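You operate a simulated robot arm through the tools that you are given. There is no shell and no other tool. Be economical: measure what you need, move in short steps, check, and stop when the job is done.

You are at the controls of a simulated robot arm. One attempt, no reset.

TASK
Close all gaps on the sleeved cables with the blower's last three bursts.
Fine: A burst adds 24 C under the blower, 12 C next door; each degree over 40 C closes 5 m; a cable keeps two thirds of its warmth. Split none; move the blower between bursts only; back on its rest. Set down upright: warm-air blower.

It is judged by the outcome, as a careful person would: the job done as asked, and still so three seconds after it is handed in. It fails if anything else is knocked over, pushed out of place, dropped, spilled or broken.

THE ROBOT
A 6-joint arm with a two-finger parallel gripper, fixed in place. Base frame: the origin is at the foot of the arm, x ahead of it, y to its left, z up; the work surface is at about z = 0.86. Readings come in m, degrees, newtons and seconds.
With the tool pointing down near the work surface it reaches from about 0.36 to 0.82 m from the base axis. Its first joint turns from -166.0 to 166.0 degrees. Payload 3.91 kg.
The tool frame sits at the grasp point between the pads (the TCP): z along the fingers, y along the line on which they close. The tips reach 0.03 m beyond it. The gripper opens to 0.11 m. The fingers are 0.02 m wide and 0.01 m thick; the gripper's body (0.048 by 0.112 m) begins 0.055 m behind the TCP.
Orientation is that of the tool frame in the base frame, as a unit quaternion [w, x, y, z]. With the fingers straight down and closing along the base's y, the tool's x points along the base's -x, its y along +y and its z along -z.

THE INTERFACE
- The arm moves only by the tool drive_tool. Its arguments are lists of equal length, an entry for each row: "offset": the shift along the tool's x, y, z in m, a list of three; "dr": the turn, a rotation vector about the tool's x, y, z in degrees, a list of three. In form: {"offset": [[dx, dy, dz], ...], "dr": [[ax, ay, az], ...]}. A call has 1 to 12 rows; each row is the pose to reach, as a shift and turn from the pose commanded when the call began, along the tool's axes at that moment. "jaw" is the closure, from 0 (fully open) to 1 (shut), set as the call begins (left out, the last holds). Each row takes 0.2 s and may step no farther than 0.05 m and 8.6 degrees from the row before; otherwise, or with a gripper value out of range, the whole call is refused. Where a pose cannot be reached the arm comes as near as it can. A force on the tool above 40 N (or 10 N above the force at the start of the call, whichever is more), or a blocked arm, ends the call early, and 0.2 s more pass. The fingers move at their own pace (about 0.045 m/s each) and stop on an object; they squeeze with about 39 N. The grip force told is the motor's: it shows also when the fingers shut on nothing. Time passes only in rows, and 0.2 s behind the last, so rows that repeat a pose let the fingers close. The reply holds the time, the measured pose of the TCP, the force on the tool along the base axes, the opening and the grip force, in the units named above and with some noise, with the torque about the TCP (base axes, N m) and any sound that the robot's microphone picked up, and new pictures: "views" is both (left out), scene, wrist or none.
- Cameras (640 x 400 px; columns grow to the right, rows downward): "scene" is fixed at [0.0515, 0.5013, 1.4499]; the picture's right is [-0.23, -0.97, 0.00], its down [-0.68, 0.16, -0.72] and it looks along [0.70, -0.17, -0.70] (base axes); focal length 214 px, centre (320, 200). "wrist" rides on the gripper at [0.077, 0.007, -0.114] in the tool frame; the picture's right is [-0.09, 1.00, 0.00], its down [-0.80, -0.07, -0.59] and it looks along [-0.59, -0.05, 0.80] (tool axes); focal length 270 px, centre (320, 200). There is no depth. A picture from a camera that has moved, and an enlarged one, comes with that camera's place and axes in the base frame and with its lens.
- move_column(by): slides the trunk up (or, below 0, down) by that many m; the arm rides with it, the base frame stays. It gives what a move gives, with no picture.
- close_up(camera, box): a new picture of the part [left, top, right, bottom] of that camera's present view, enlarged. No time passes.
- job_done(): hands the job in; it is judged then, once.

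Go step by step. Nothing tells you positions but the pictures and the camera data: compare them with the known pose of the tool, close in by small moves and look again before you grip or let go. The budget is 120 turns and 200 pictures, counting those below and the enlarged ones. Unless the task says otherwise, let go and move clear before handing in, and close with one line.

The tools are called as a command line: name --argument value ..., lists and objects as JSON in quotes. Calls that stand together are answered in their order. drive_tool: Moves the arm, as the interface text tells. Its arguments: {"type":"object","properties":{"offset":{"type":"array","items":{"type":"array","items":{"type":"number"}}},"dr":{"type":"array","items":{"type":"array","items":{"type":"number"}}},"jaw":{"type":"number"},"views":{"type":"string","enum":["both","scene","wrist","none"]}},"required":["offset","dr"]} The other tools are called the same way: move_column (by) slides the trunk up or down; close_up (camera, box) takes an enlarged picture of a part of a camera's view; job_done () hands the job in.

At the start:

```text
time_s: 0.0
position: [0.4928, 0.2925, 1.2397]
ee_rot: [0.001, -0.001, 1.0, 0.0]
force: [0.0, 0.5, -0.6]
ft_torque: [-0.02, 0.04, -0.01]
finger_gap: 0.1101
grasp_force: 0.0
trunk travel left (down, up): [-0.5, 0.11]
```

scene: 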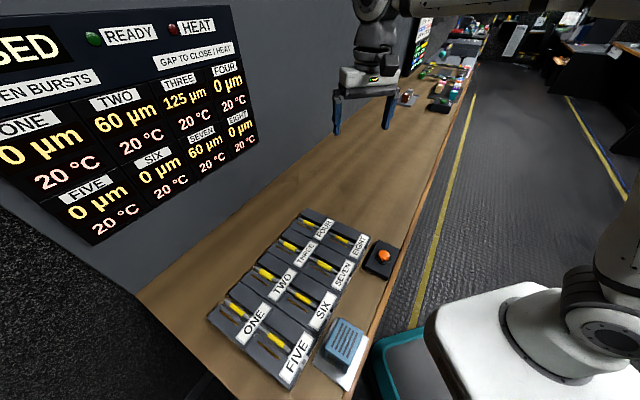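
wrist: 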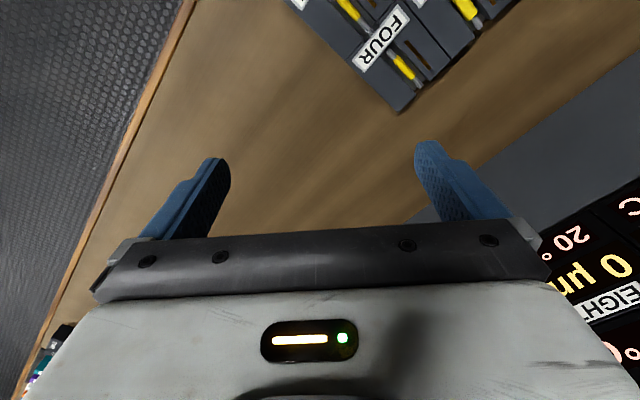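

I see a display panel with eight bays, a tray of cables, a red/orange button and a blue blower on a rest. I'll look closer at each of them.

close_up --camera "scene" --box '[0, 0, 260, 250]'

close_up --camera "scene" --box '[190, 200, 420, 400]'

```text
1.60 times, centred on (130, 125) of scene
camera zoom: at [0.0515, 0.5013, 1.4499], right [-0.23, -0.97, 0.0], down [-0.68, 0.16, -0.72], along [0.7, -0.17, -0.7], focal length 343 px, centre (624, 320)
```

zoom: 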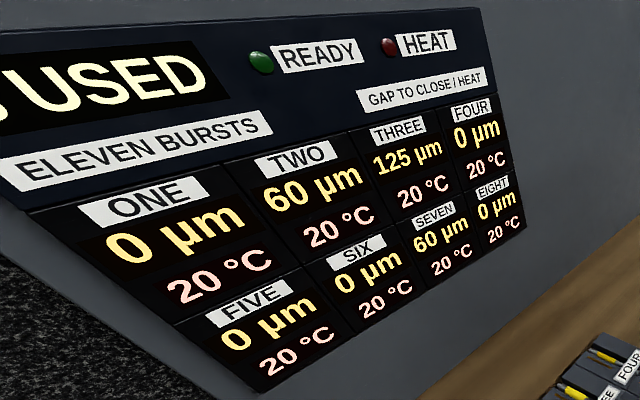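

```text
2.00 times, centred on (305, 300) of scene
camera zoom: at [0.0515, 0.5013, 1.4499], right [-0.23, -0.97, 0.0], down [-0.68, 0.16, -0.72], along [0.7, -0.17, -0.7], focal length 429 px, centre (350, 0)
```

zoom: 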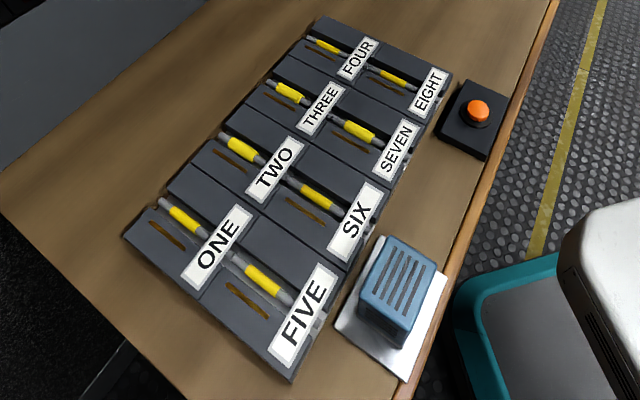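

Gaps: TWO 60, THREE 125, SEVEN 60 µm. Bursts in the order TWO, THREE, SEVEN close 60, about 127 and 60 and keep every other cable under 40 °C. Next I'll turn the wrist camera to view the tray and the blower.

drive_tool --offset '[[0.03, 0.01, 0], [0.06, 0.02, 0], [0.1, 0.03, 0], [0.13, 0.04, 0], [0.16, 0.05, 0], [0.19, 0.05, 0], [0.19, 0.05, 0]]' --dr '[[0, 0, -8], [0, 0, -16], [0, 0, -24], [0, 0, -32], [0, 0, -40], [0, 0, -45], [0, 0, -45]]'

```text
time_s: 1.6
position: [0.3039, 0.3453, 1.237]
ee_rot: [-0.001, -0.383, 0.924, 0.0]
force: [0.0, 0.1, -0.2]
ft_torque: [-0.01, 0.0, -0.02]
finger_gap: 0.11
grasp_force: 0.0
trunk travel left (down, up): [-0.5, 0.11]
camera wrist: at [0.2441, 0.2956, 1.3526], right [-0.64, 0.77, 0.0], down [0.62, 0.52, 0.59], along [0.46, 0.38, -0.8], focal length 270 px, centre (320, 200)
```

scene: 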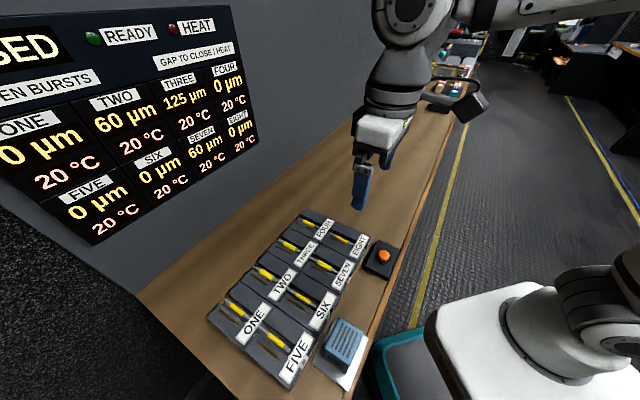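
wrist: 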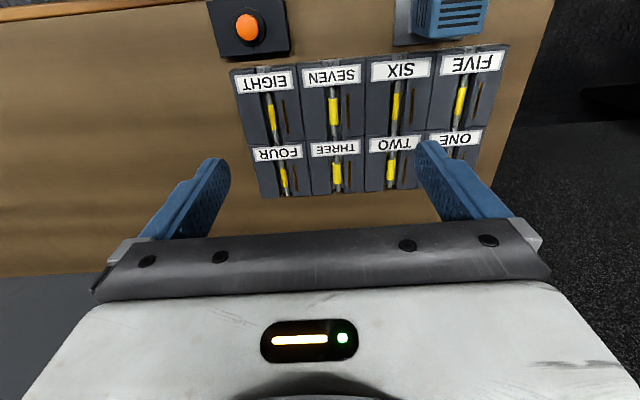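

The tray is turned 45° and tile pitch is about 0.108 by 0.126 m. The blower is near (0.15, 0.43) and the button near (0.337, 0.235). I'll move over the blower for a better look.

drive_tool --offset '[[0.01, 0.04, 0.03], [0.02, 0.08, 0.06], [0.03, 0.12, 0.09], [0.046, 0.166, 0.1], [0.046, 0.166, 0.1]]' --dr '[[0, 0, 0], [0, 0, 0], [0, 0, 0], [0, 0, 0], [0, 0, 0]]'

```text
refused: row 1 steps farther than a row can; nothing moved
```

drive_tool --offset '[[0.01, 0.035, 0.02], [0.02, 0.07, 0.04], [0.03, 0.105, 0.06], [0.04, 0.14, 0.08], [0.046, 0.166, 0.1], [0.046, 0.166, 0.1]]' --dr '[[0, 0, 0], [0, 0, 0], [0, 0, 0], [0, 0, 0], [0, 0, 0], [0, 0, 0]]'

```text
time_s: 3.0
position: [0.152, 0.4298, 1.1402]
ee_rot: [0.0, -0.383, 0.924, 0.001]
force: [-0.3, -0.4, 1.0]
ft_torque: [0.0, 0.03, 0.02]
finger_gap: 0.1102
grasp_force: 0.0
trunk travel left (down, up): [-0.5, 0.11]
camera wrist: at [0.0929, 0.3797, 1.2551], right [-0.64, 0.77, 0.0], down [0.62, 0.52, 0.59], along [0.46, 0.38, -0.8], focal length 270 px, centre (320, 200)
```

scene: 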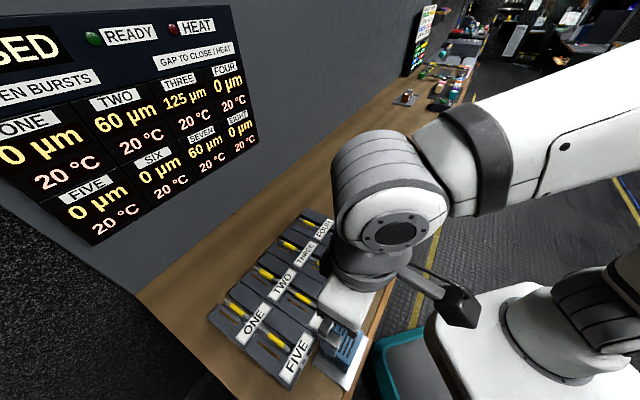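
wrist: 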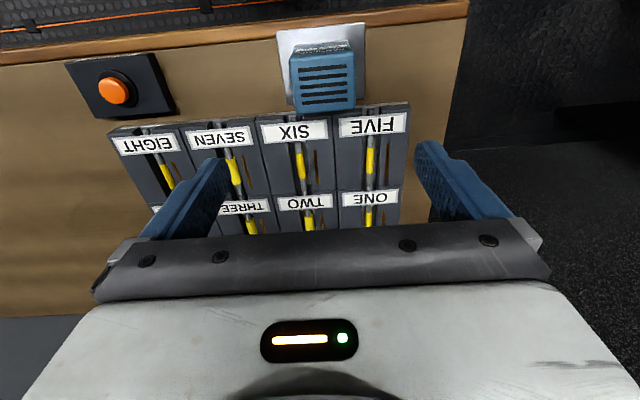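

close_up --camera "wrist" --box '[220, 10, 420, 135]'

close_up --camera "wrist" --box '[90, 90, 430, 240]'

```text
3.20 times, centred on (320, 72) of wrist
camera zoom: at [0.0929, 0.3797, 1.2551], right [-0.64, 0.77, 0.0], down [0.62, 0.52, 0.59], along [0.46, 0.38, -0.8], focal length 865 px, centre (320, 608)
```

zoom: 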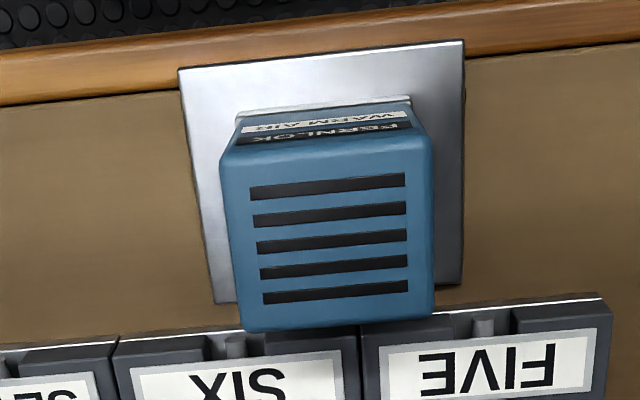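

```text
1.88 times, centred on (260, 165) of wrist
camera zoom: at [0.0929, 0.3797, 1.2551], right [-0.64, 0.77, 0.0], down [0.62, 0.52, 0.59], along [0.46, 0.38, -0.8], focal length 509 px, centre (433, 266)
```

zoom: 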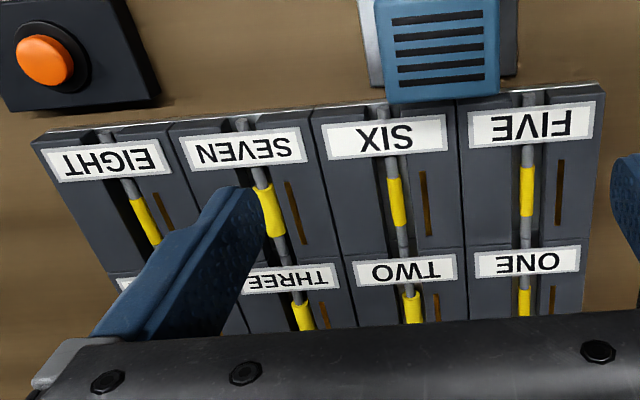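

The blower is about 0.06 × 0.05 × 0.105 m, aligned with the 45° tray and centred near (0.144, 0.427). I'll come down above it with the fingers open across its width and check.

drive_tool --offset '[[0.008, 0.003, 0.04], [0.008, 0.003, 0.08], [0.008, 0.003, 0.11], [0.008, 0.003, 0.11]]' --dr '[[0, 0, 0], [0, 0, 0], [0, 0, 0], [0, 0, 0]]'

```text
time_s: 4.0
position: [0.1447, 0.4252, 1.0313]
ee_rot: [0.0, -0.382, 0.924, 0.0]
force: [-0.5, 0.0, 0.6]
ft_torque: [-0.01, 0.01, -0.01]
finger_gap: 0.1098
grasp_force: 0.0
trunk travel left (down, up): [-0.5, 0.11]
camera wrist: at [0.0843, 0.3753, 1.1468], right [-0.64, 0.77, 0.0], down [0.62, 0.52, 0.59], along [0.46, 0.38, -0.8], focal length 270 px, centre (320, 200)
```

scene: 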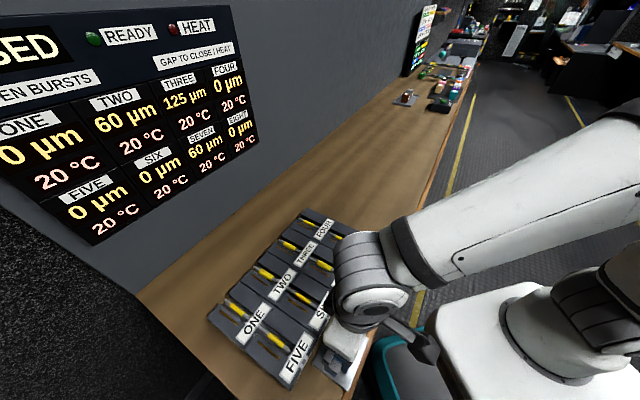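
wrist: 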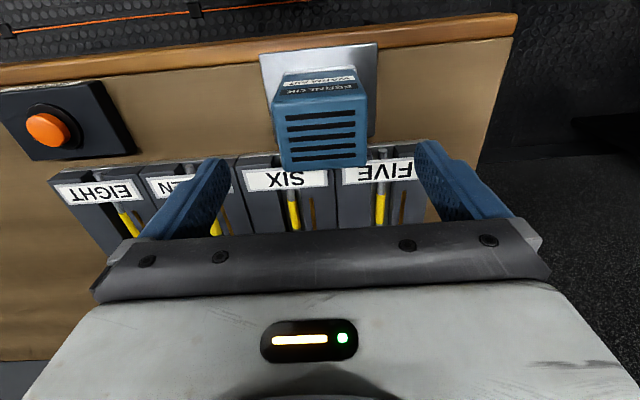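

close_up --camera "wrist" --box '[220, 30, 420, 180]'

```text
2.67 times, centred on (320, 105) of wrist
camera zoom: at [0.0843, 0.3753, 1.1468], right [-0.64, 0.77, 0.0], down [0.62, 0.52, 0.59], along [0.46, 0.38, -0.8], focal length 721 px, centre (320, 453)
```

zoom: 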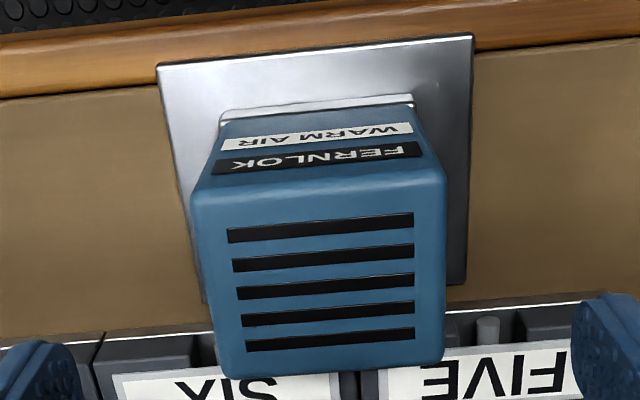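

TCP is lined up within a few millimetres. I'll descend and grip.

drive_tool --offset '[[0, 0, 0.04], [0, 0, 0.075], [0, 0, 0.094], [0, 0, 0.094]]' --dr '[[0, 0, 0], [0, 0, 0], [0, 0, 0], [0, 0, 0]]'

```text
time_s: 5.0
position: [0.1455, 0.4233, 0.937]
ee_rot: [-0.001, -0.382, 0.924, 0.0]
force: [1.3, -0.7, -0.4]
ft_torque: [0.0, -0.01, 0.02]
finger_gap: 0.1101
grasp_force: 0.0
trunk travel left (down, up): [-0.5, 0.11]
camera wrist: at [0.0851, 0.3749, 1.0525], right [-0.64, 0.77, 0.0], down [0.62, 0.52, 0.59], along [0.46, 0.38, -0.8], focal length 270 px, centre (320, 200)
```

scene: 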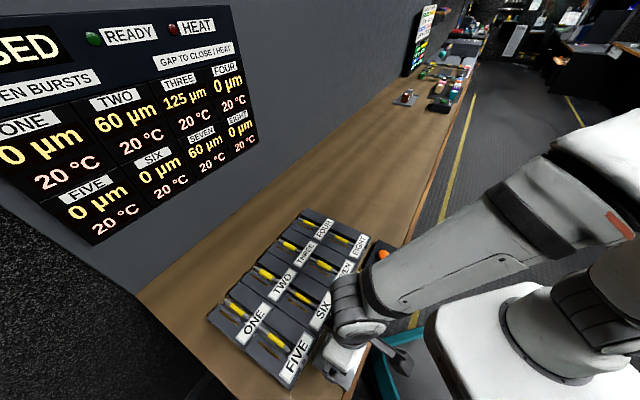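
wrist: 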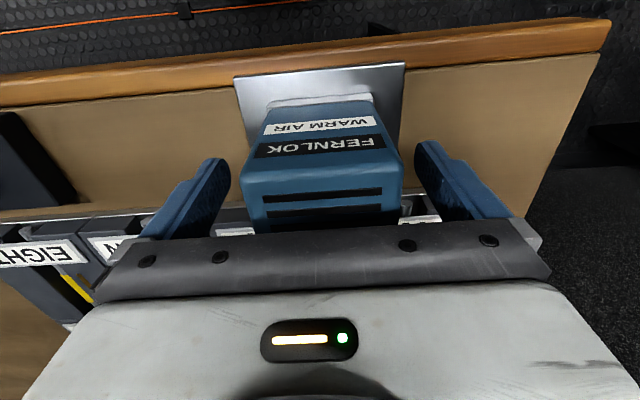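

drive_tool --offset '[[0, 0, 0], [0, 0, 0], [0, 0, 0], [0, 0, 0], [0, 0, 0]]' --dr '[[0, 0, 0], [0, 0, 0], [0, 0, 0], [0, 0, 0], [0, 0, 0]]' --jaw 1 --views "wrist"

```text
time_s: 6.2
position: [0.1449, 0.4255, 0.9377]
ee_rot: [-0.001, -0.383, 0.924, 0.001]
force: [-0.2, 0.1, 0.3]
ft_torque: [0.12, 0.04, -0.01]
finger_gap: 0.0662
grasp_force: 38.4
trunk travel left (down, up): [-0.5, 0.11]
camera wrist: at [0.085, 0.3749, 1.0528], right [-0.64, 0.77, 0.0], down [0.62, 0.52, 0.59], along [0.46, 0.38, -0.8], focal length 270 px, centre (320, 200)
```

wrist: 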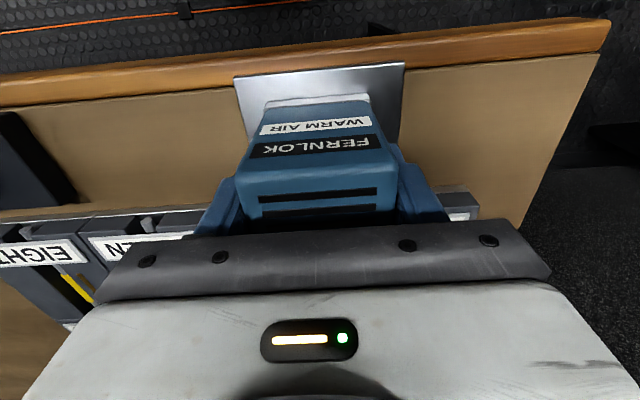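

Gripped at 0.066 m. I'll lift straight up and check that the blower stays held upright.

drive_tool --offset '[[0, 0, -0.03], [0, 0, -0.07], [0, 0, -0.11], [0, 0, -0.11]]' --dr '[[0, 0, 0], [0, 0, 0], [0, 0, 0], [0, 0, 0]]'

```text
time_s: 7.2
position: [0.1441, 0.4252, 1.048]
ee_rot: [0.0, -0.382, 0.924, 0.0]
force: [-0.8, -0.3, -4.1]
ft_torque: [-0.05, -0.04, 0.0]
finger_gap: 0.0659
grasp_force: 39.3
trunk travel left (down, up): [-0.5, 0.11]
camera wrist: at [0.0855, 0.3761, 1.1633], right [-0.64, 0.77, 0.0], down [0.62, 0.52, 0.59], along [0.46, 0.38, -0.8], focal length 270 px, centre (320, 200)
```

scene: 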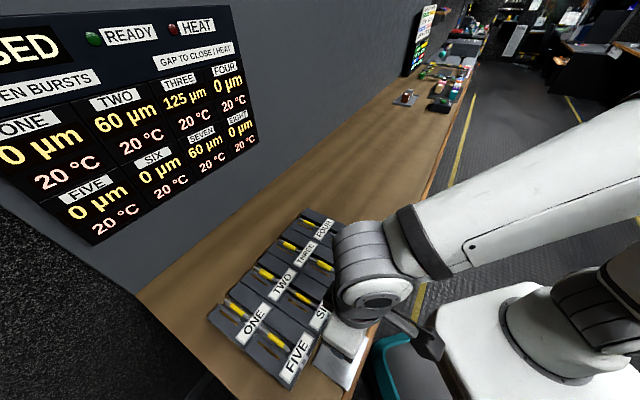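
wrist: 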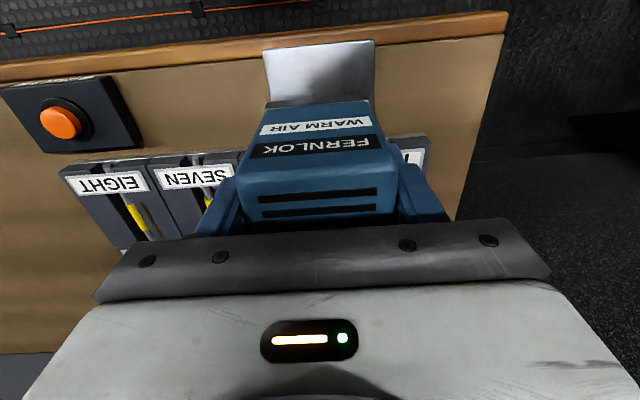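

drive_tool --offset '[[-0.045, -0.008, 0], [-0.09, -0.016, 0], [-0.135, -0.024, 0], [-0.18, -0.032, 0], [-0.225, -0.04, 0], [-0.261, -0.046, 0], [-0.261, -0.046, 0]]' --dr '[[0, 0, 0], [0, 0, 0], [0, 0, 0], [0, 0, 0], [0, 0, 0], [0, 0, 0], [0, 0, 0]]'

```text
time_s: 8.8
position: [0.3619, 0.577, 1.0455]
ee_rot: [0.001, -0.383, 0.924, 0.0]
force: [0.0, 0.4, -3.2]
ft_torque: [0.02, 0.0, 0.0]
finger_gap: 0.0661
grasp_force: 39.3
trunk travel left (down, up): [-0.5, 0.11]
camera wrist: at [0.3036, 0.5271, 1.1608], right [-0.64, 0.77, 0.0], down [0.62, 0.52, 0.59], along [0.46, 0.38, -0.8], focal length 270 px, centre (320, 200)
```

scene: 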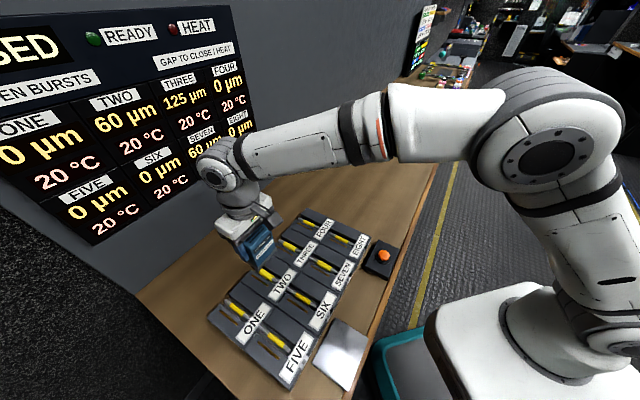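
wrist: 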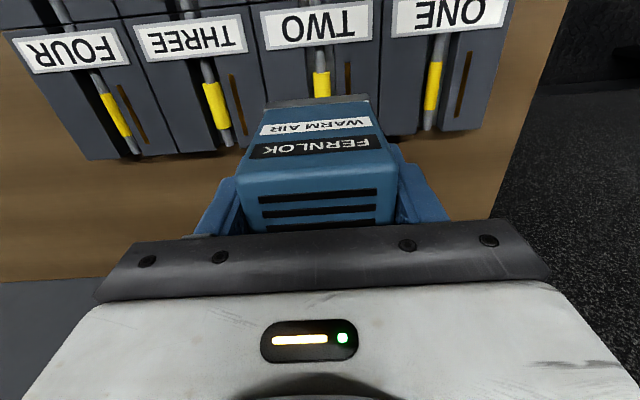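

The position over TWO checks out. I'll lower, then feel for the tile.

drive_tool --offset '[[0, 0, 0.03], [0, 0, 0.055], [0, 0, 0.07], [0, 0, 0.07]]' --dr '[[0, 0, 0], [0, 0, 0], [0, 0, 0], [0, 0, 0]]'

```text
time_s: 9.8
position: [0.3626, 0.5774, 0.9735]
ee_rot: [0.0, -0.384, 0.924, -0.001]
force: [-0.4, 0.2, -3.5]
ft_torque: [-0.04, 0.0, -0.02]
finger_gap: 0.0659
grasp_force: 38.2
trunk travel left (down, up): [-0.5, 0.11]
camera wrist: at [0.3029, 0.527, 1.0897], right [-0.64, 0.77, 0.0], down [0.62, 0.52, 0.59], along [0.46, 0.38, -0.8], focal length 270 px, centre (320, 200)
```

scene: 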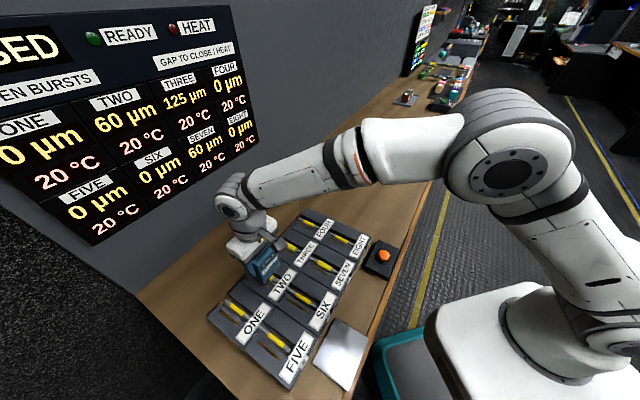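
wrist: 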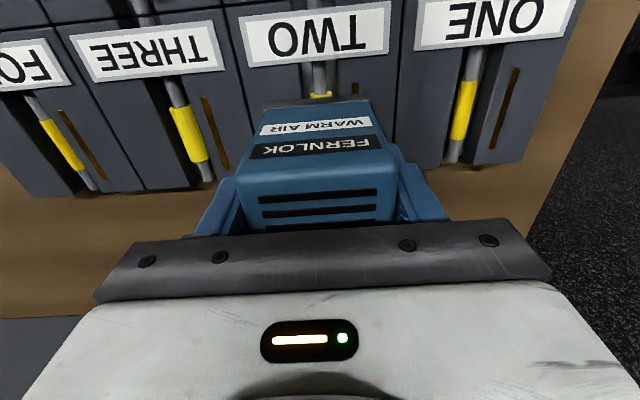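

drive_tool --offset '[[0, 0, 0.005], [0, 0, 0.009], [0, 0, 0.012], [0, 0, 0.012]]' --dr '[[0, 0, 0], [0, 0, 0], [0, 0, 0], [0, 0, 0]]' --views "wrist"

close_up --camera "scene" --box '[200, 200, 360, 300]'

```text
time_s: 10.8
position: [0.3625, 0.576, 0.9624]
ee_rot: [0.0, -0.383, 0.924, 0.001]
force: [0.7, 0.3, -3.8]
ft_torque: [-0.03, 0.03, 0.0]
finger_gap: 0.0659
grasp_force: 38.7
trunk travel left (down, up): [-0.5, 0.11]
camera wrist: at [0.3027, 0.5261, 1.0789], right [-0.64, 0.77, 0.0], down [0.62, 0.52, 0.59], along [0.46, 0.38, -0.8], focal length 270 px, centre (320, 200)
```

wrist: 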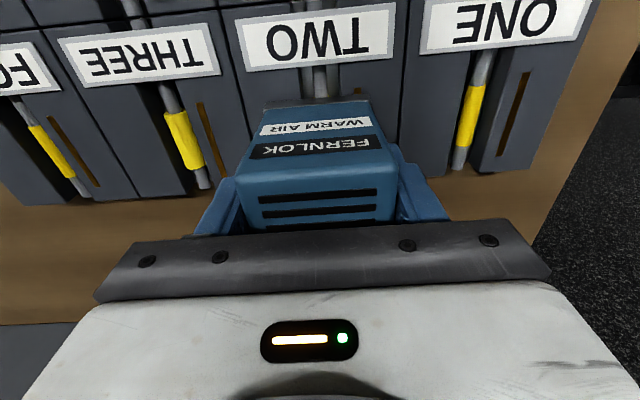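

```text
4.00 times, centred on (280, 250) of scene
camera zoom: at [0.0515, 0.5013, 1.4499], right [-0.23, -0.97, 0.0], down [-0.68, 0.16, -0.72], along [0.7, -0.17, -0.7], focal length 858 px, centre (480, 0)
```

zoom: 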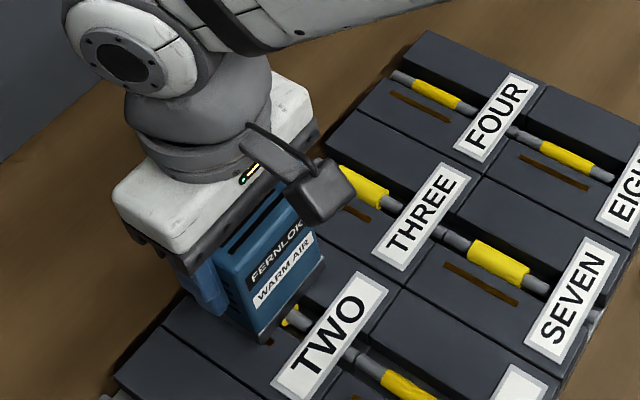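

drive_tool --offset '[[0, 0, 0.002], [0, 0, 0.004], [0, 0, 0.006], [0, 0, 0.008], [0, 0, 0.008]]' --dr '[[0, 0, 0], [0, 0, 0], [0, 0, 0], [0, 0, 0], [0, 0, 0]]' --views "none"

close_up --camera "scene" --box '[200, 200, 360, 300]'

```text
time_s: 12.0
position: [0.3615, 0.5772, 0.9587]
ee_rot: [0.003, -0.383, 0.924, 0.002]
force: [6.0, 2.8, 29.5]
ft_torque: [-0.89, -0.37, 0.13]
finger_gap: 0.0662
grasp_force: 38.5
trunk travel left (down, up): [-0.5, 0.11]
```

```text
4.00 times, centred on (280, 250) of scene
camera zoom: at [0.0515, 0.5013, 1.4499], right [-0.23, -0.97, 0.0], down [-0.68, 0.16, -0.72], along [0.7, -0.17, -0.7], focal length 858 px, centre (480, 0)
```

zoom: 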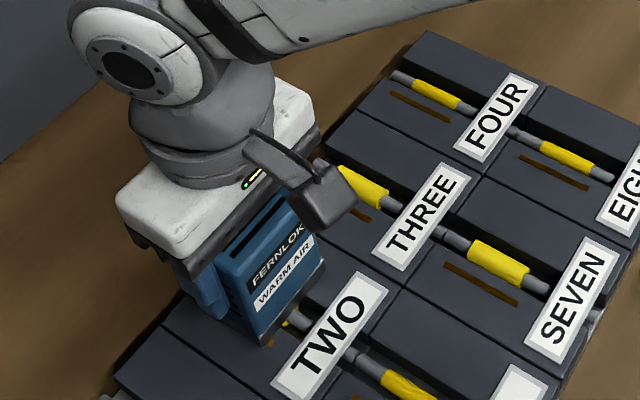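

Contact came at TCP z about 0.959. I'll ease off the pressing force and look closely.

drive_tool --offset '[[0, 0, -0.002], [0, 0, -0.004], [0, 0, -0.004]]' --dr '[[0, 0, 0], [0, 0, 0], [0, 0, 0]]' --views "wrist"

close_up --camera "wrist" --box '[150, 0, 470, 200]'

close_up --camera "scene" --box '[230, 240, 310, 290]'

```text
time_s: 12.8
position: [0.3612, 0.5753, 0.9572]
ee_rot: [0.0, -0.383, 0.924, 0.0]
force: [3.5, 1.9, 10.1]
ft_torque: [0.64, -0.39, -0.12]
finger_gap: 0.066
grasp_force: 38.4
trunk travel left (down, up): [-0.5, 0.11]
camera wrist: at [0.3019, 0.5261, 1.074], right [-0.64, 0.77, 0.0], down [0.62, 0.52, 0.59], along [0.46, 0.38, -0.8], focal length 270 px, centre (320, 200)
```

wrist: 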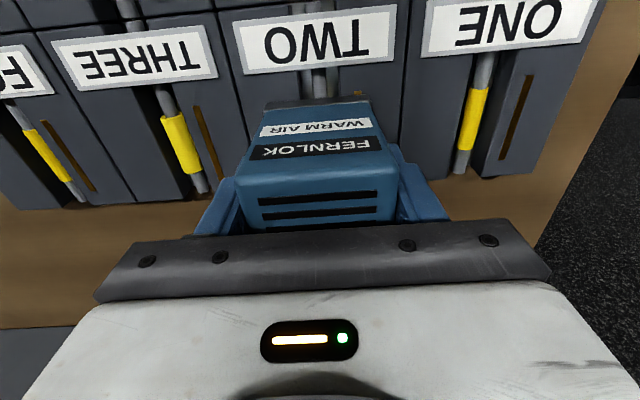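

```text
2.00 times, centred on (310, 100) of wrist
camera zoom: at [0.3019, 0.5261, 1.074], right [-0.64, 0.77, 0.0], down [0.62, 0.52, 0.59], along [0.46, 0.38, -0.8], focal length 541 px, centre (340, 400)
```

zoom: 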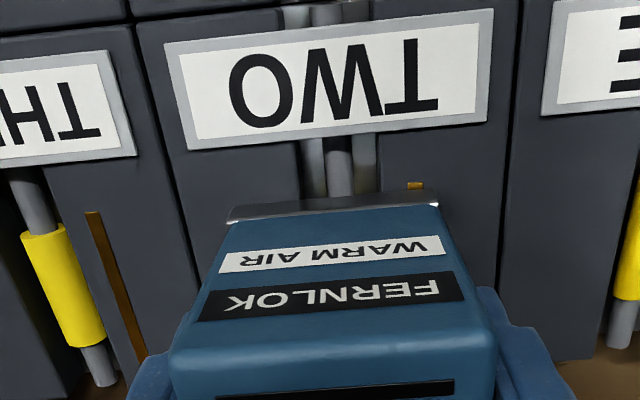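

```text
8.00 times, centred on (270, 265) of scene
camera zoom: at [0.0515, 0.5013, 1.4499], right [-0.23, -0.97, 0.0], down [-0.68, 0.16, -0.72], along [0.7, -0.17, -0.7], focal length 1716 px, centre (720, -320)
```

zoom: 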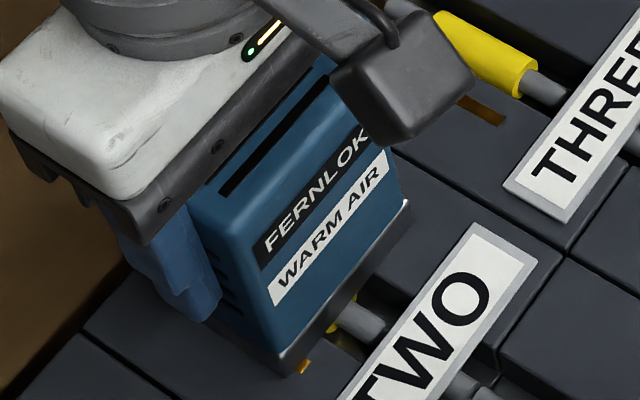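

The base spans the groove squarely on TWO. I'll release it, rise straight up and check how it stands.

drive_tool --offset '[[0, 0, 0], [0, 0, 0], [0, 0, 0], [0, 0, 0]]' --dr '[[0, 0, 0], [0, 0, 0], [0, 0, 0], [0, 0, 0]]' --jaw 0 --views "none"

drive_tool --offset '[[0, 0, -0.03], [0, 0, -0.07], [0, 0, -0.11], [0, 0, -0.11]]' --dr '[[0, 0, 0], [0, 0, 0], [0, 0, 0], [0, 0, 0]]'

```text
time_s: 13.8
position: [0.3633, 0.5768, 0.959]
ee_rot: [0.0, -0.382, 0.924, 0.0]
force: [0.2, 0.1, 0.7]
ft_torque: [0.02, -0.04, -0.02]
finger_gap: 0.1101
grasp_force: 0.0
trunk travel left (down, up): [-0.5, 0.11]
```

```text
time_s: 14.8
position: [0.3628, 0.5757, 1.07]
ee_rot: [0.0, -0.382, 0.924, 0.0]
force: [0.1, 0.4, -0.4]
ft_torque: [0.01, -0.01, 0.0]
finger_gap: 0.1097
grasp_force: 0.0
trunk travel left (down, up): [-0.5, 0.11]
camera wrist: at [0.3032, 0.5264, 1.185], right [-0.64, 0.77, 0.0], down [0.62, 0.52, 0.59], along [0.46, 0.38, -0.8], focal length 270 px, centre (320, 200)
```

scene: 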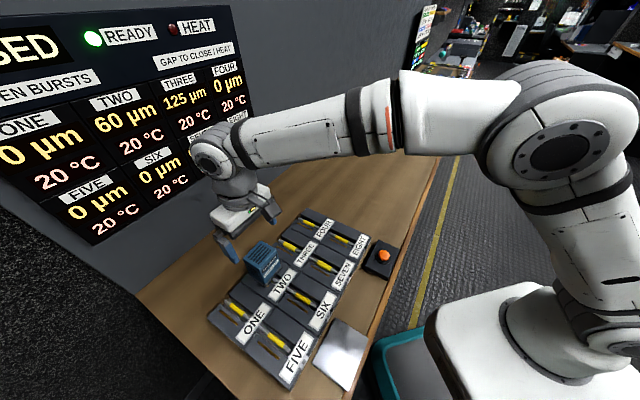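
wrist: 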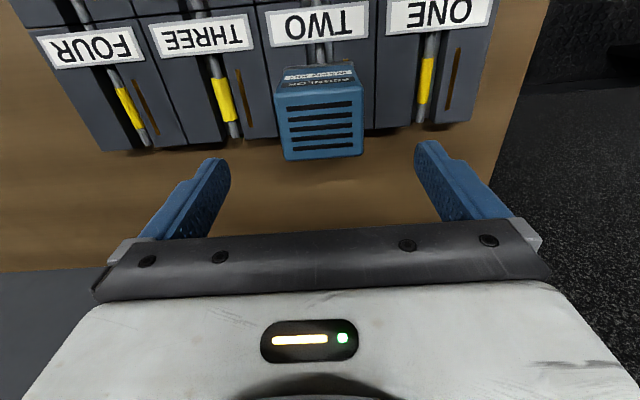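

READY is lit now, so the blower is seated on TWO. I'll go to the button with the fingers closed.

drive_tool --offset '[[0.032, -0.028, -0.01], [0.064, -0.056, -0.01], [0.096, -0.084, -0.01], [0.128, -0.112, -0.01], [0.16, -0.14, -0.01], [0.192, -0.168, -0.01], [0.224, -0.196, -0.01], [0.256, -0.222, -0.01], [0.256, -0.222, -0.01]]' --dr '[[0, 0, 0], [0, 0, 0], [0, 0, 0], [0, 0, 0], [0, 0, 0], [0, 0, 0], [0, 0, 0], [0, 0, 0], [0, 0, 0]]' --jaw 1

```text
time_s: 16.8
position: [0.3377, 0.2379, 1.0788]
ee_rot: [0.001, -0.383, 0.924, 0.001]
force: [-0.7, 0.1, 0.3]
ft_torque: [-0.02, 0.01, -0.01]
finger_gap: 0.0
grasp_force: 38.0
trunk travel left (down, up): [-0.5, 0.11]
camera wrist: at [0.2791, 0.1886, 1.1942], right [-0.64, 0.77, 0.0], down [0.62, 0.52, 0.59], along [0.46, 0.38, -0.8], focal length 270 px, centre (320, 200)
```

scene: 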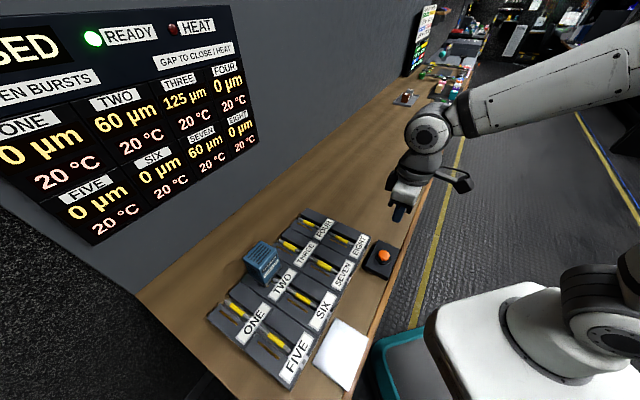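
wrist: 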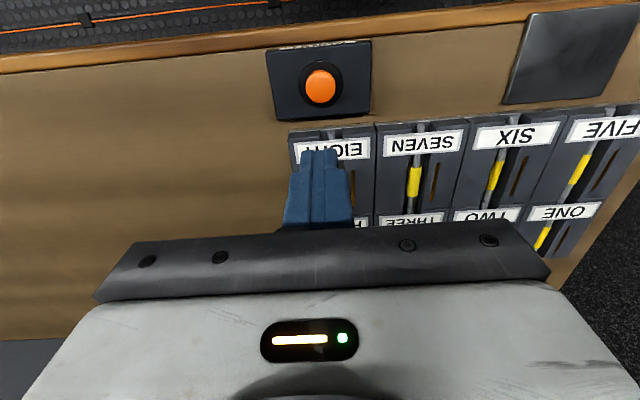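

drive_tool --offset '[[0.005, 0, 0.04], [0.005, 0, 0.08], [0.005, 0, 0.12], [0.005, 0, 0.12]]' --dr '[[0, 0, 0], [0, 0, 0], [0, 0, 0], [0, 0, 0]]'

close_up --camera "scene" --box '[330, 190, 450, 290]'

```text
time_s: 17.8
position: [0.3345, 0.2354, 0.9581]
ee_rot: [0.0, -0.383, 0.924, 0.001]
force: [0.0, -0.1, -0.1]
ft_torque: [-0.01, 0.0, 0.03]
finger_gap: 0.0002
grasp_force: 37.9
trunk travel left (down, up): [-0.5, 0.11]
camera wrist: at [0.2751, 0.1864, 1.0748], right [-0.64, 0.77, 0.0], down [0.62, 0.52, 0.59], along [0.46, 0.38, -0.8], focal length 270 px, centre (320, 200)
```

scene: 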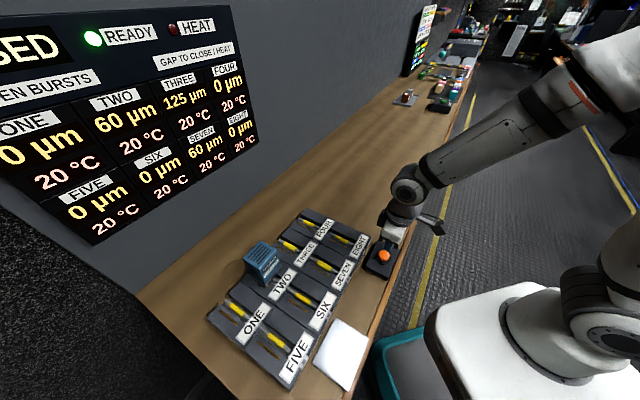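
wrist: 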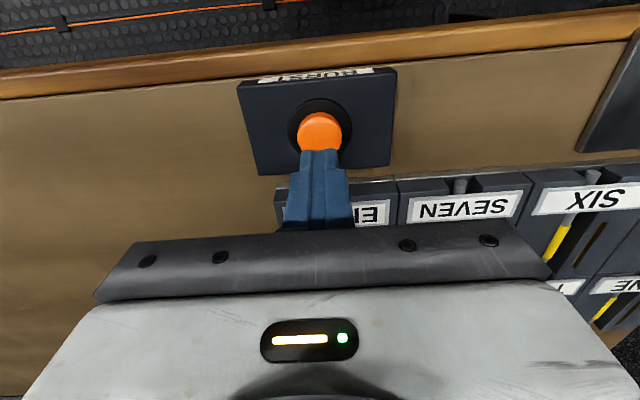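

```text
4.00 times, centred on (390, 240) of scene
camera zoom: at [0.0515, 0.5013, 1.4499], right [-0.23, -0.97, 0.0], down [-0.68, 0.16, -0.72], along [0.7, -0.17, -0.7], focal length 858 px, centre (40, 40)
```

zoom: 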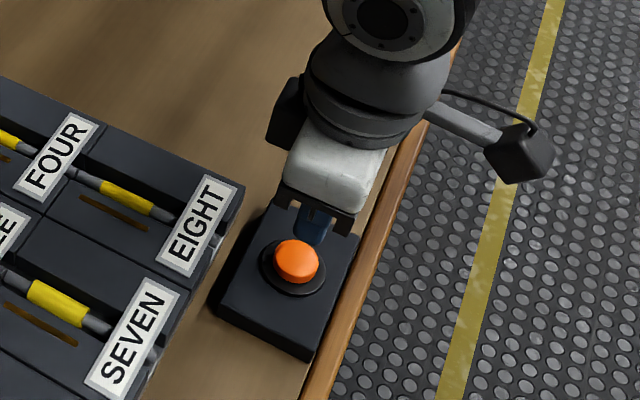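

drive_tool --offset '[[0.005, 0, 0], [0.005, 0, 0.01], [0.005, 0, 0.015], [0.005, 0, 0.02], [0.005, 0, 0.02]]' --dr '[[0, 0, 0], [0, 0, 0], [0, 0, 0], [0, 0, 0], [0, 0, 0]]'

```text
time_s: 19.0
position: [0.3329, 0.2316, 0.9403]
ee_rot: [0.001, -0.383, 0.924, 0.0]
force: [-0.1, -0.6, 0.0]
ft_torque: [0.0, -0.02, 0.03]
finger_gap: 0.0004
grasp_force: 37.6
trunk travel left (down, up): [-0.5, 0.11]
camera wrist: at [0.2715, 0.1822, 1.0555], right [-0.64, 0.77, 0.0], down [0.62, 0.52, 0.59], along [0.46, 0.38, -0.8], focal length 270 px, centre (320, 200)
```

scene: 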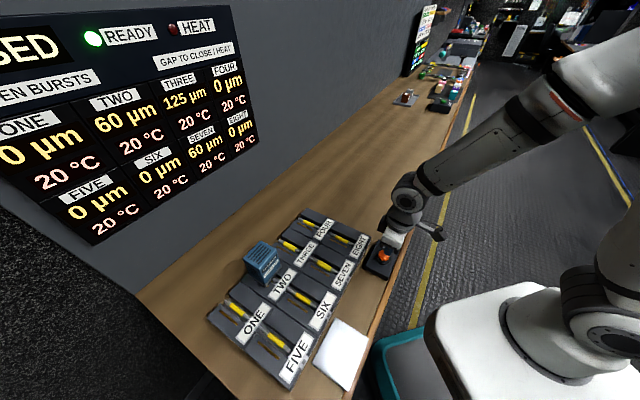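
wrist: 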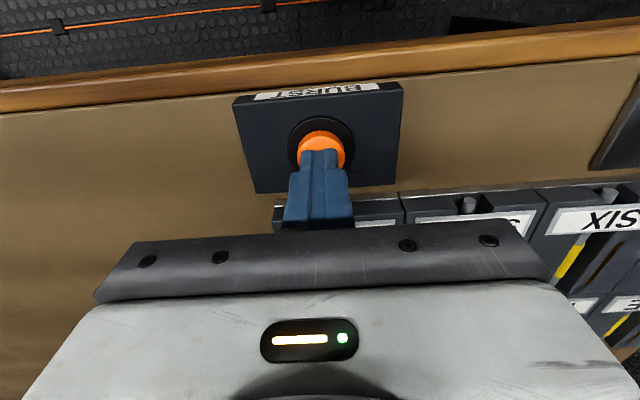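

drive_tool --offset '[[0, 0, 0.003], [0, 0, 0.006], [0, 0, 0.008], [0, 0, 0.008]]' --dr '[[0, 0, 0], [0, 0, 0], [0, 0, 0], [0, 0, 0]]' --views "scene"

```text
time_s: 20.0
position: [0.3304, 0.2312, 0.9327]
ee_rot: [0.0, -0.383, 0.924, 0.001]
force: [0.2, 0.2, -0.2]
ft_torque: [0.02, -0.04, 0.02]
finger_gap: 0.0001
grasp_force: 37.8
trunk travel left (down, up): [-0.5, 0.11]
```

scene: 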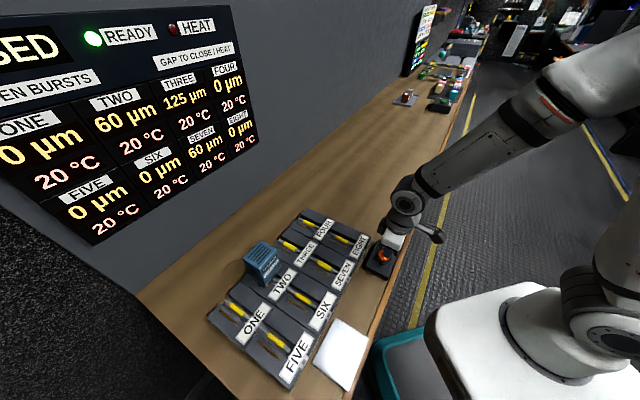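

drive_tool --offset '[[0, 0, 0.003], [0, 0, 0.006], [0, 0, 0.008], [0, 0, 0.008]]' --dr '[[0, 0, 0], [0, 0, 0], [0, 0, 0], [0, 0, 0]]' --views "scene"

```text
time_s: 21.0
position: [0.3305, 0.2323, 0.925]
ee_rot: [0.0, -0.381, 0.924, -0.001]
force: [0.4, 0.6, 1.5]
ft_torque: [0.06, -0.01, -0.03]
finger_gap: 0.0
grasp_force: 38.3
trunk travel left (down, up): [-0.5, 0.11]
```

scene: 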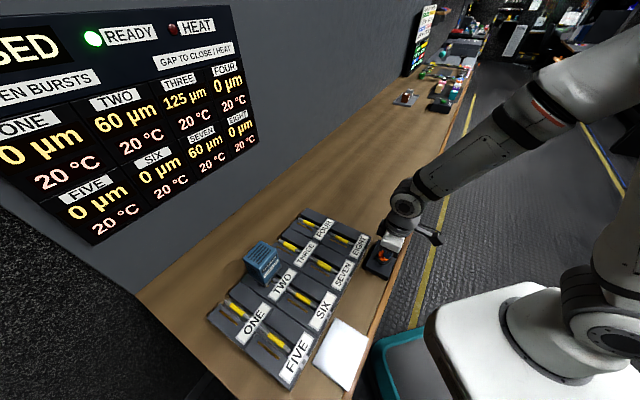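

Light contact begins at z about 0.925. I'll press a few millimetres further.

drive_tool --offset '[[0, 0, 0.002], [0, 0, 0.004], [0, 0, 0.004]]' --dr '[[0, 0, 0], [0, 0, 0], [0, 0, 0]]' --views "scene"

```text
time_s: 21.8
position: [0.3312, 0.2302, 0.9201]
ee_rot: [0.001, -0.383, 0.924, 0.0]
force: [3.1, -2.8, 12.8]
ft_torque: [0.03, -0.2, -0.04]
finger_gap: 0.0
grasp_force: 37.8
trunk travel left (down, up): [-0.5, 0.11]
heard: click
```

scene: 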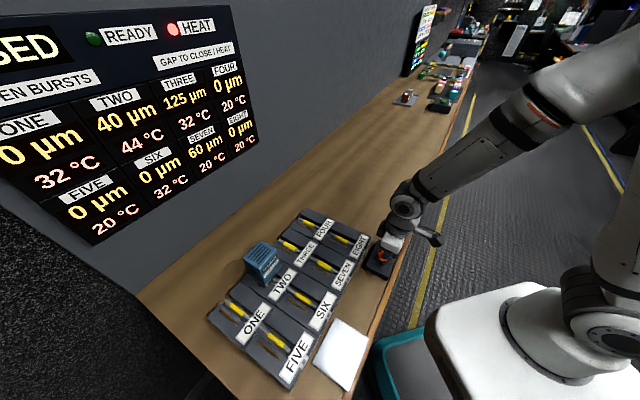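

The burst worked: TWO is 44 °C with 40 µm left, and ONE, THREE and SIX are 32 °C. I'll rise off the button and wait for HEAT to go out.

drive_tool --offset '[[0, 0, -0.03], [0, 0, -0.07], [0, 0, -0.11], [0, 0, -0.15], [0, 0, -0.15], [0, 0, -0.15], [0, 0, -0.15], [0, 0, -0.15]]' --dr '[[0, 0, 0], [0, 0, 0], [0, 0, 0], [0, 0, 0], [0, 0, 0], [0, 0, 0], [0, 0, 0], [0, 0, 0]]' --views "scene"

```text
time_s: 23.6
position: [0.3288, 0.2323, 1.0701]
ee_rot: [0.0, -0.382, 0.924, 0.0]
force: [0.6, -0.6, 0.4]
ft_torque: [0.01, 0.01, -0.02]
finger_gap: 0.0
grasp_force: 38.0
trunk travel left (down, up): [-0.5, 0.11]
```

scene: 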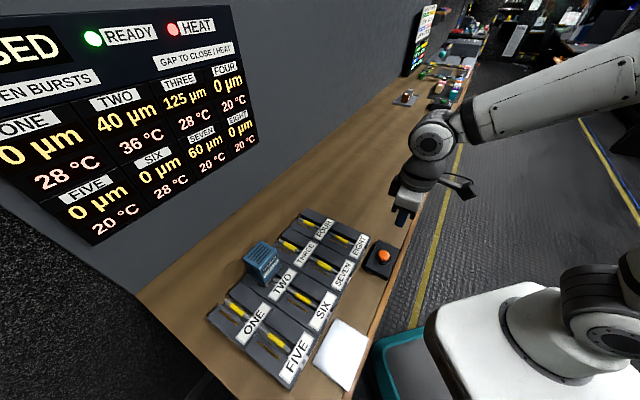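

drive_tool --offset '[[0, 0, 0], [0, 0, 0], [0, 0, 0], [0, 0, 0], [0, 0, 0]]' --dr '[[0, 0, 0], [0, 0, 0], [0, 0, 0], [0, 0, 0], [0, 0, 0]]' --views "none"

close_up --camera "scene" --box '[0, 0, 260, 250]'

```text
time_s: 24.8
position: [0.3307, 0.2331, 1.0697]
ee_rot: [0.0, -0.383, 0.924, 0.0]
force: [-0.5, -0.7, -0.3]
ft_torque: [-0.02, 0.01, 0.0]
finger_gap: 0.0
grasp_force: 38.3
trunk travel left (down, up): [-0.5, 0.11]
```

```text
1.60 times, centred on (130, 125) of scene
camera zoom: at [0.0515, 0.5013, 1.4499], right [-0.23, -0.97, 0.0], down [-0.68, 0.16, -0.72], along [0.7, -0.17, -0.7], focal length 343 px, centre (624, 320)
```

zoom: 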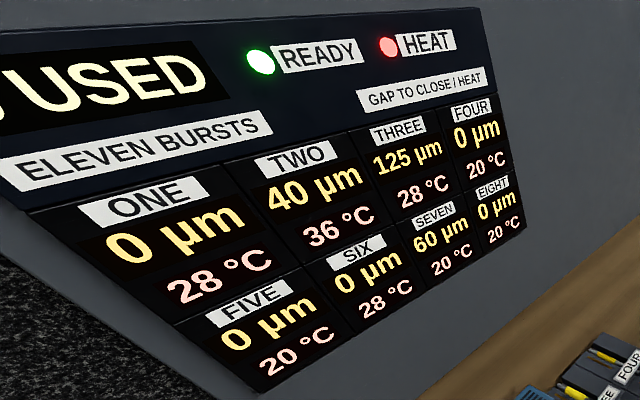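

Cooling is applied once, as expected (36 and 28 °C). I'll go back over the blower, opening the jaws, and watch the HEAT lamp.

drive_tool --offset '[[-0.033, 0.028, -0.01], [-0.066, 0.056, -0.01], [-0.1, 0.084, -0.01], [-0.133, 0.112, -0.01], [-0.166, 0.14, -0.01], [-0.2, 0.168, -0.01], [-0.233, 0.196, -0.01], [-0.2665, 0.2215, -0.01], [-0.2665, 0.2215, -0.01]]' --dr '[[0, 0, 0], [0, 0, 0], [0, 0, 0], [0, 0, 0], [0, 0, 0], [0, 0, 0], [0, 0, 0], [0, 0, 0], [0, 0, 0]]' --jaw 0

```text
time_s: 26.8
position: [0.3653, 0.5764, 1.0809]
ee_rot: [0.0, -0.382, 0.924, 0.0]
force: [-0.2, -0.2, 0.3]
ft_torque: [0.01, 0.0, -0.02]
finger_gap: 0.1101
grasp_force: 0.0
trunk travel left (down, up): [-0.5, 0.11]
camera wrist: at [0.3047, 0.5273, 1.1963], right [-0.64, 0.77, 0.0], down [0.62, 0.52, 0.59], along [0.46, 0.38, -0.8], focal length 270 px, centre (320, 200)
```

scene: 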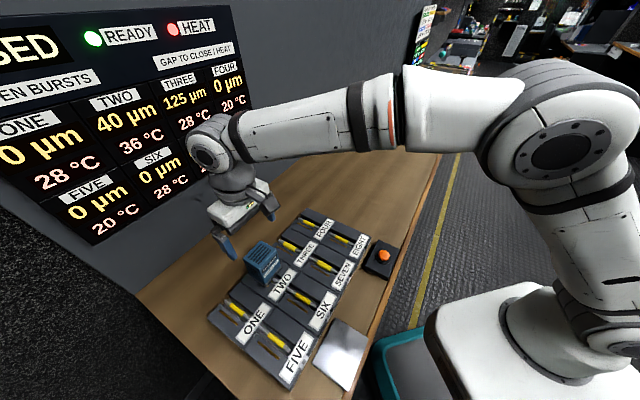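
wrist: 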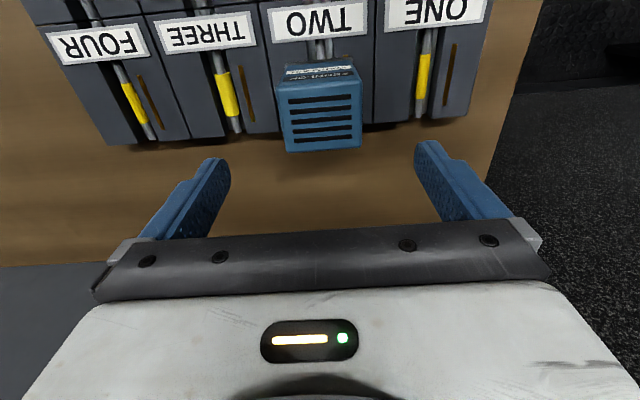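

drive_tool --offset '[[0.001, 0.001, 0.04], [0.001, 0.001, 0.08], [0.001, 0.001, 0.11], [0.001, 0.001, 0.121], [0.001, 0.001, 0.121]]' --dr '[[0, 0, 0], [0, 0, 0], [0, 0, 0], [0, 0, 0], [0, 0, 0]]'

```text
time_s: 28.0
position: [0.3617, 0.5761, 0.9606]
ee_rot: [0.0, -0.382, 0.924, -0.001]
force: [0.2, -0.5, -1.1]
ft_torque: [0.0, 0.0, 0.0]
finger_gap: 0.1098
grasp_force: 0.0
trunk travel left (down, up): [-0.5, 0.11]
camera wrist: at [0.3014, 0.5257, 1.0754], right [-0.64, 0.77, 0.0], down [0.62, 0.52, 0.59], along [0.46, 0.38, -0.8], focal length 270 px, centre (320, 200)
```

scene: 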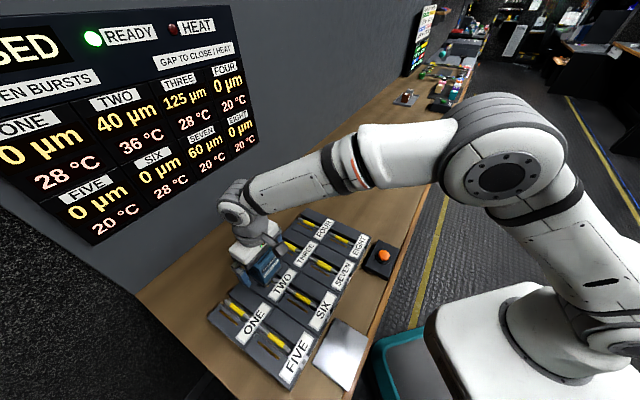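
wrist: 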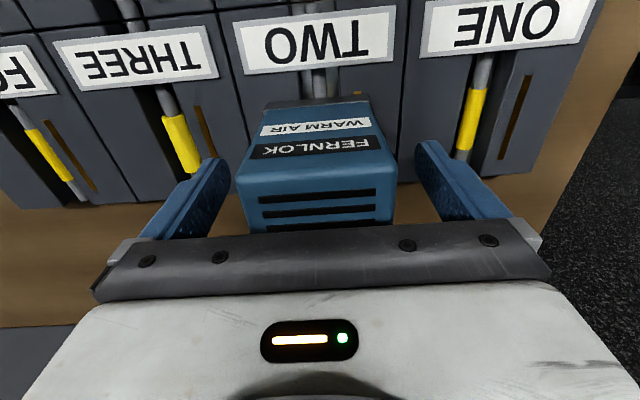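

HEAT is out. I'll grip, lift, and shift one tile over to THREE.

drive_tool --offset '[[0, 0, 0], [0, 0, 0], [0, 0, 0], [0, 0, 0], [0, 0, 0]]' --dr '[[0, 0, 0], [0, 0, 0], [0, 0, 0], [0, 0, 0], [0, 0, 0]]' --jaw 1 --views "none"

drive_tool --offset '[[0, 0, -0.03], [0, 0, -0.06], [0, -0.036, -0.06], [0, -0.072, -0.06], [0, -0.108, -0.06], [0, -0.108, -0.06]]' --dr '[[0, 0, 0], [0, 0, 0], [0, 0, 0], [0, 0, 0], [0, 0, 0], [0, 0, 0]]'

```text
time_s: 29.2
position: [0.3617, 0.5741, 0.9604]
ee_rot: [0.0, -0.383, 0.924, -0.001]
force: [0.5, -0.6, 0.7]
ft_torque: [0.06, 0.06, 0.02]
finger_gap: 0.066
grasp_force: 39.0
trunk travel left (down, up): [-0.5, 0.11]
```

```text
time_s: 30.6
position: [0.4388, 0.4979, 1.0188]
ee_rot: [0.001, -0.383, 0.924, 0.0]
force: [0.1, -0.5, -3.6]
ft_torque: [0.03, -0.02, -0.03]
finger_gap: 0.0659
grasp_force: 39.0
trunk travel left (down, up): [-0.5, 0.11]
camera wrist: at [0.3788, 0.4483, 1.1339], right [-0.64, 0.77, 0.0], down [0.62, 0.52, 0.59], along [0.46, 0.38, -0.8], focal length 270 px, centre (320, 200)
```

scene: 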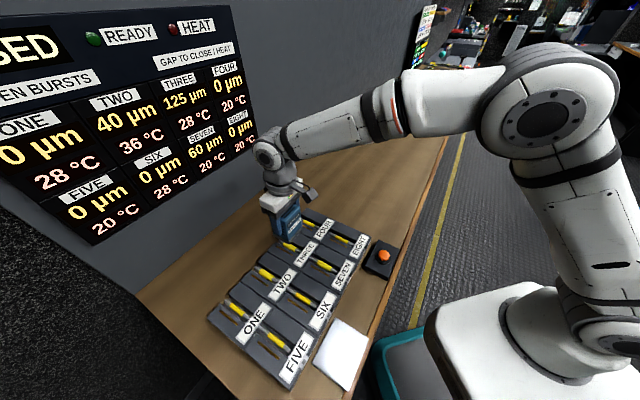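
wrist: 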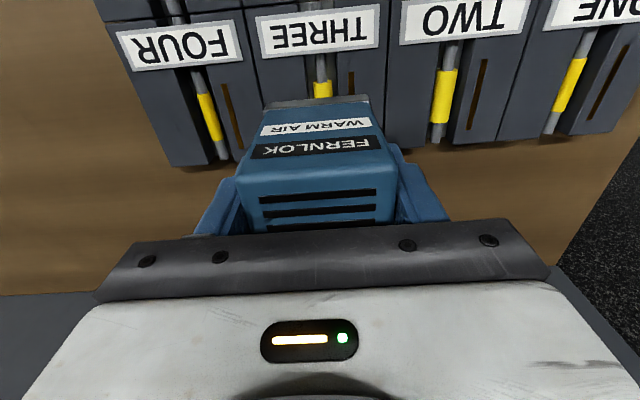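

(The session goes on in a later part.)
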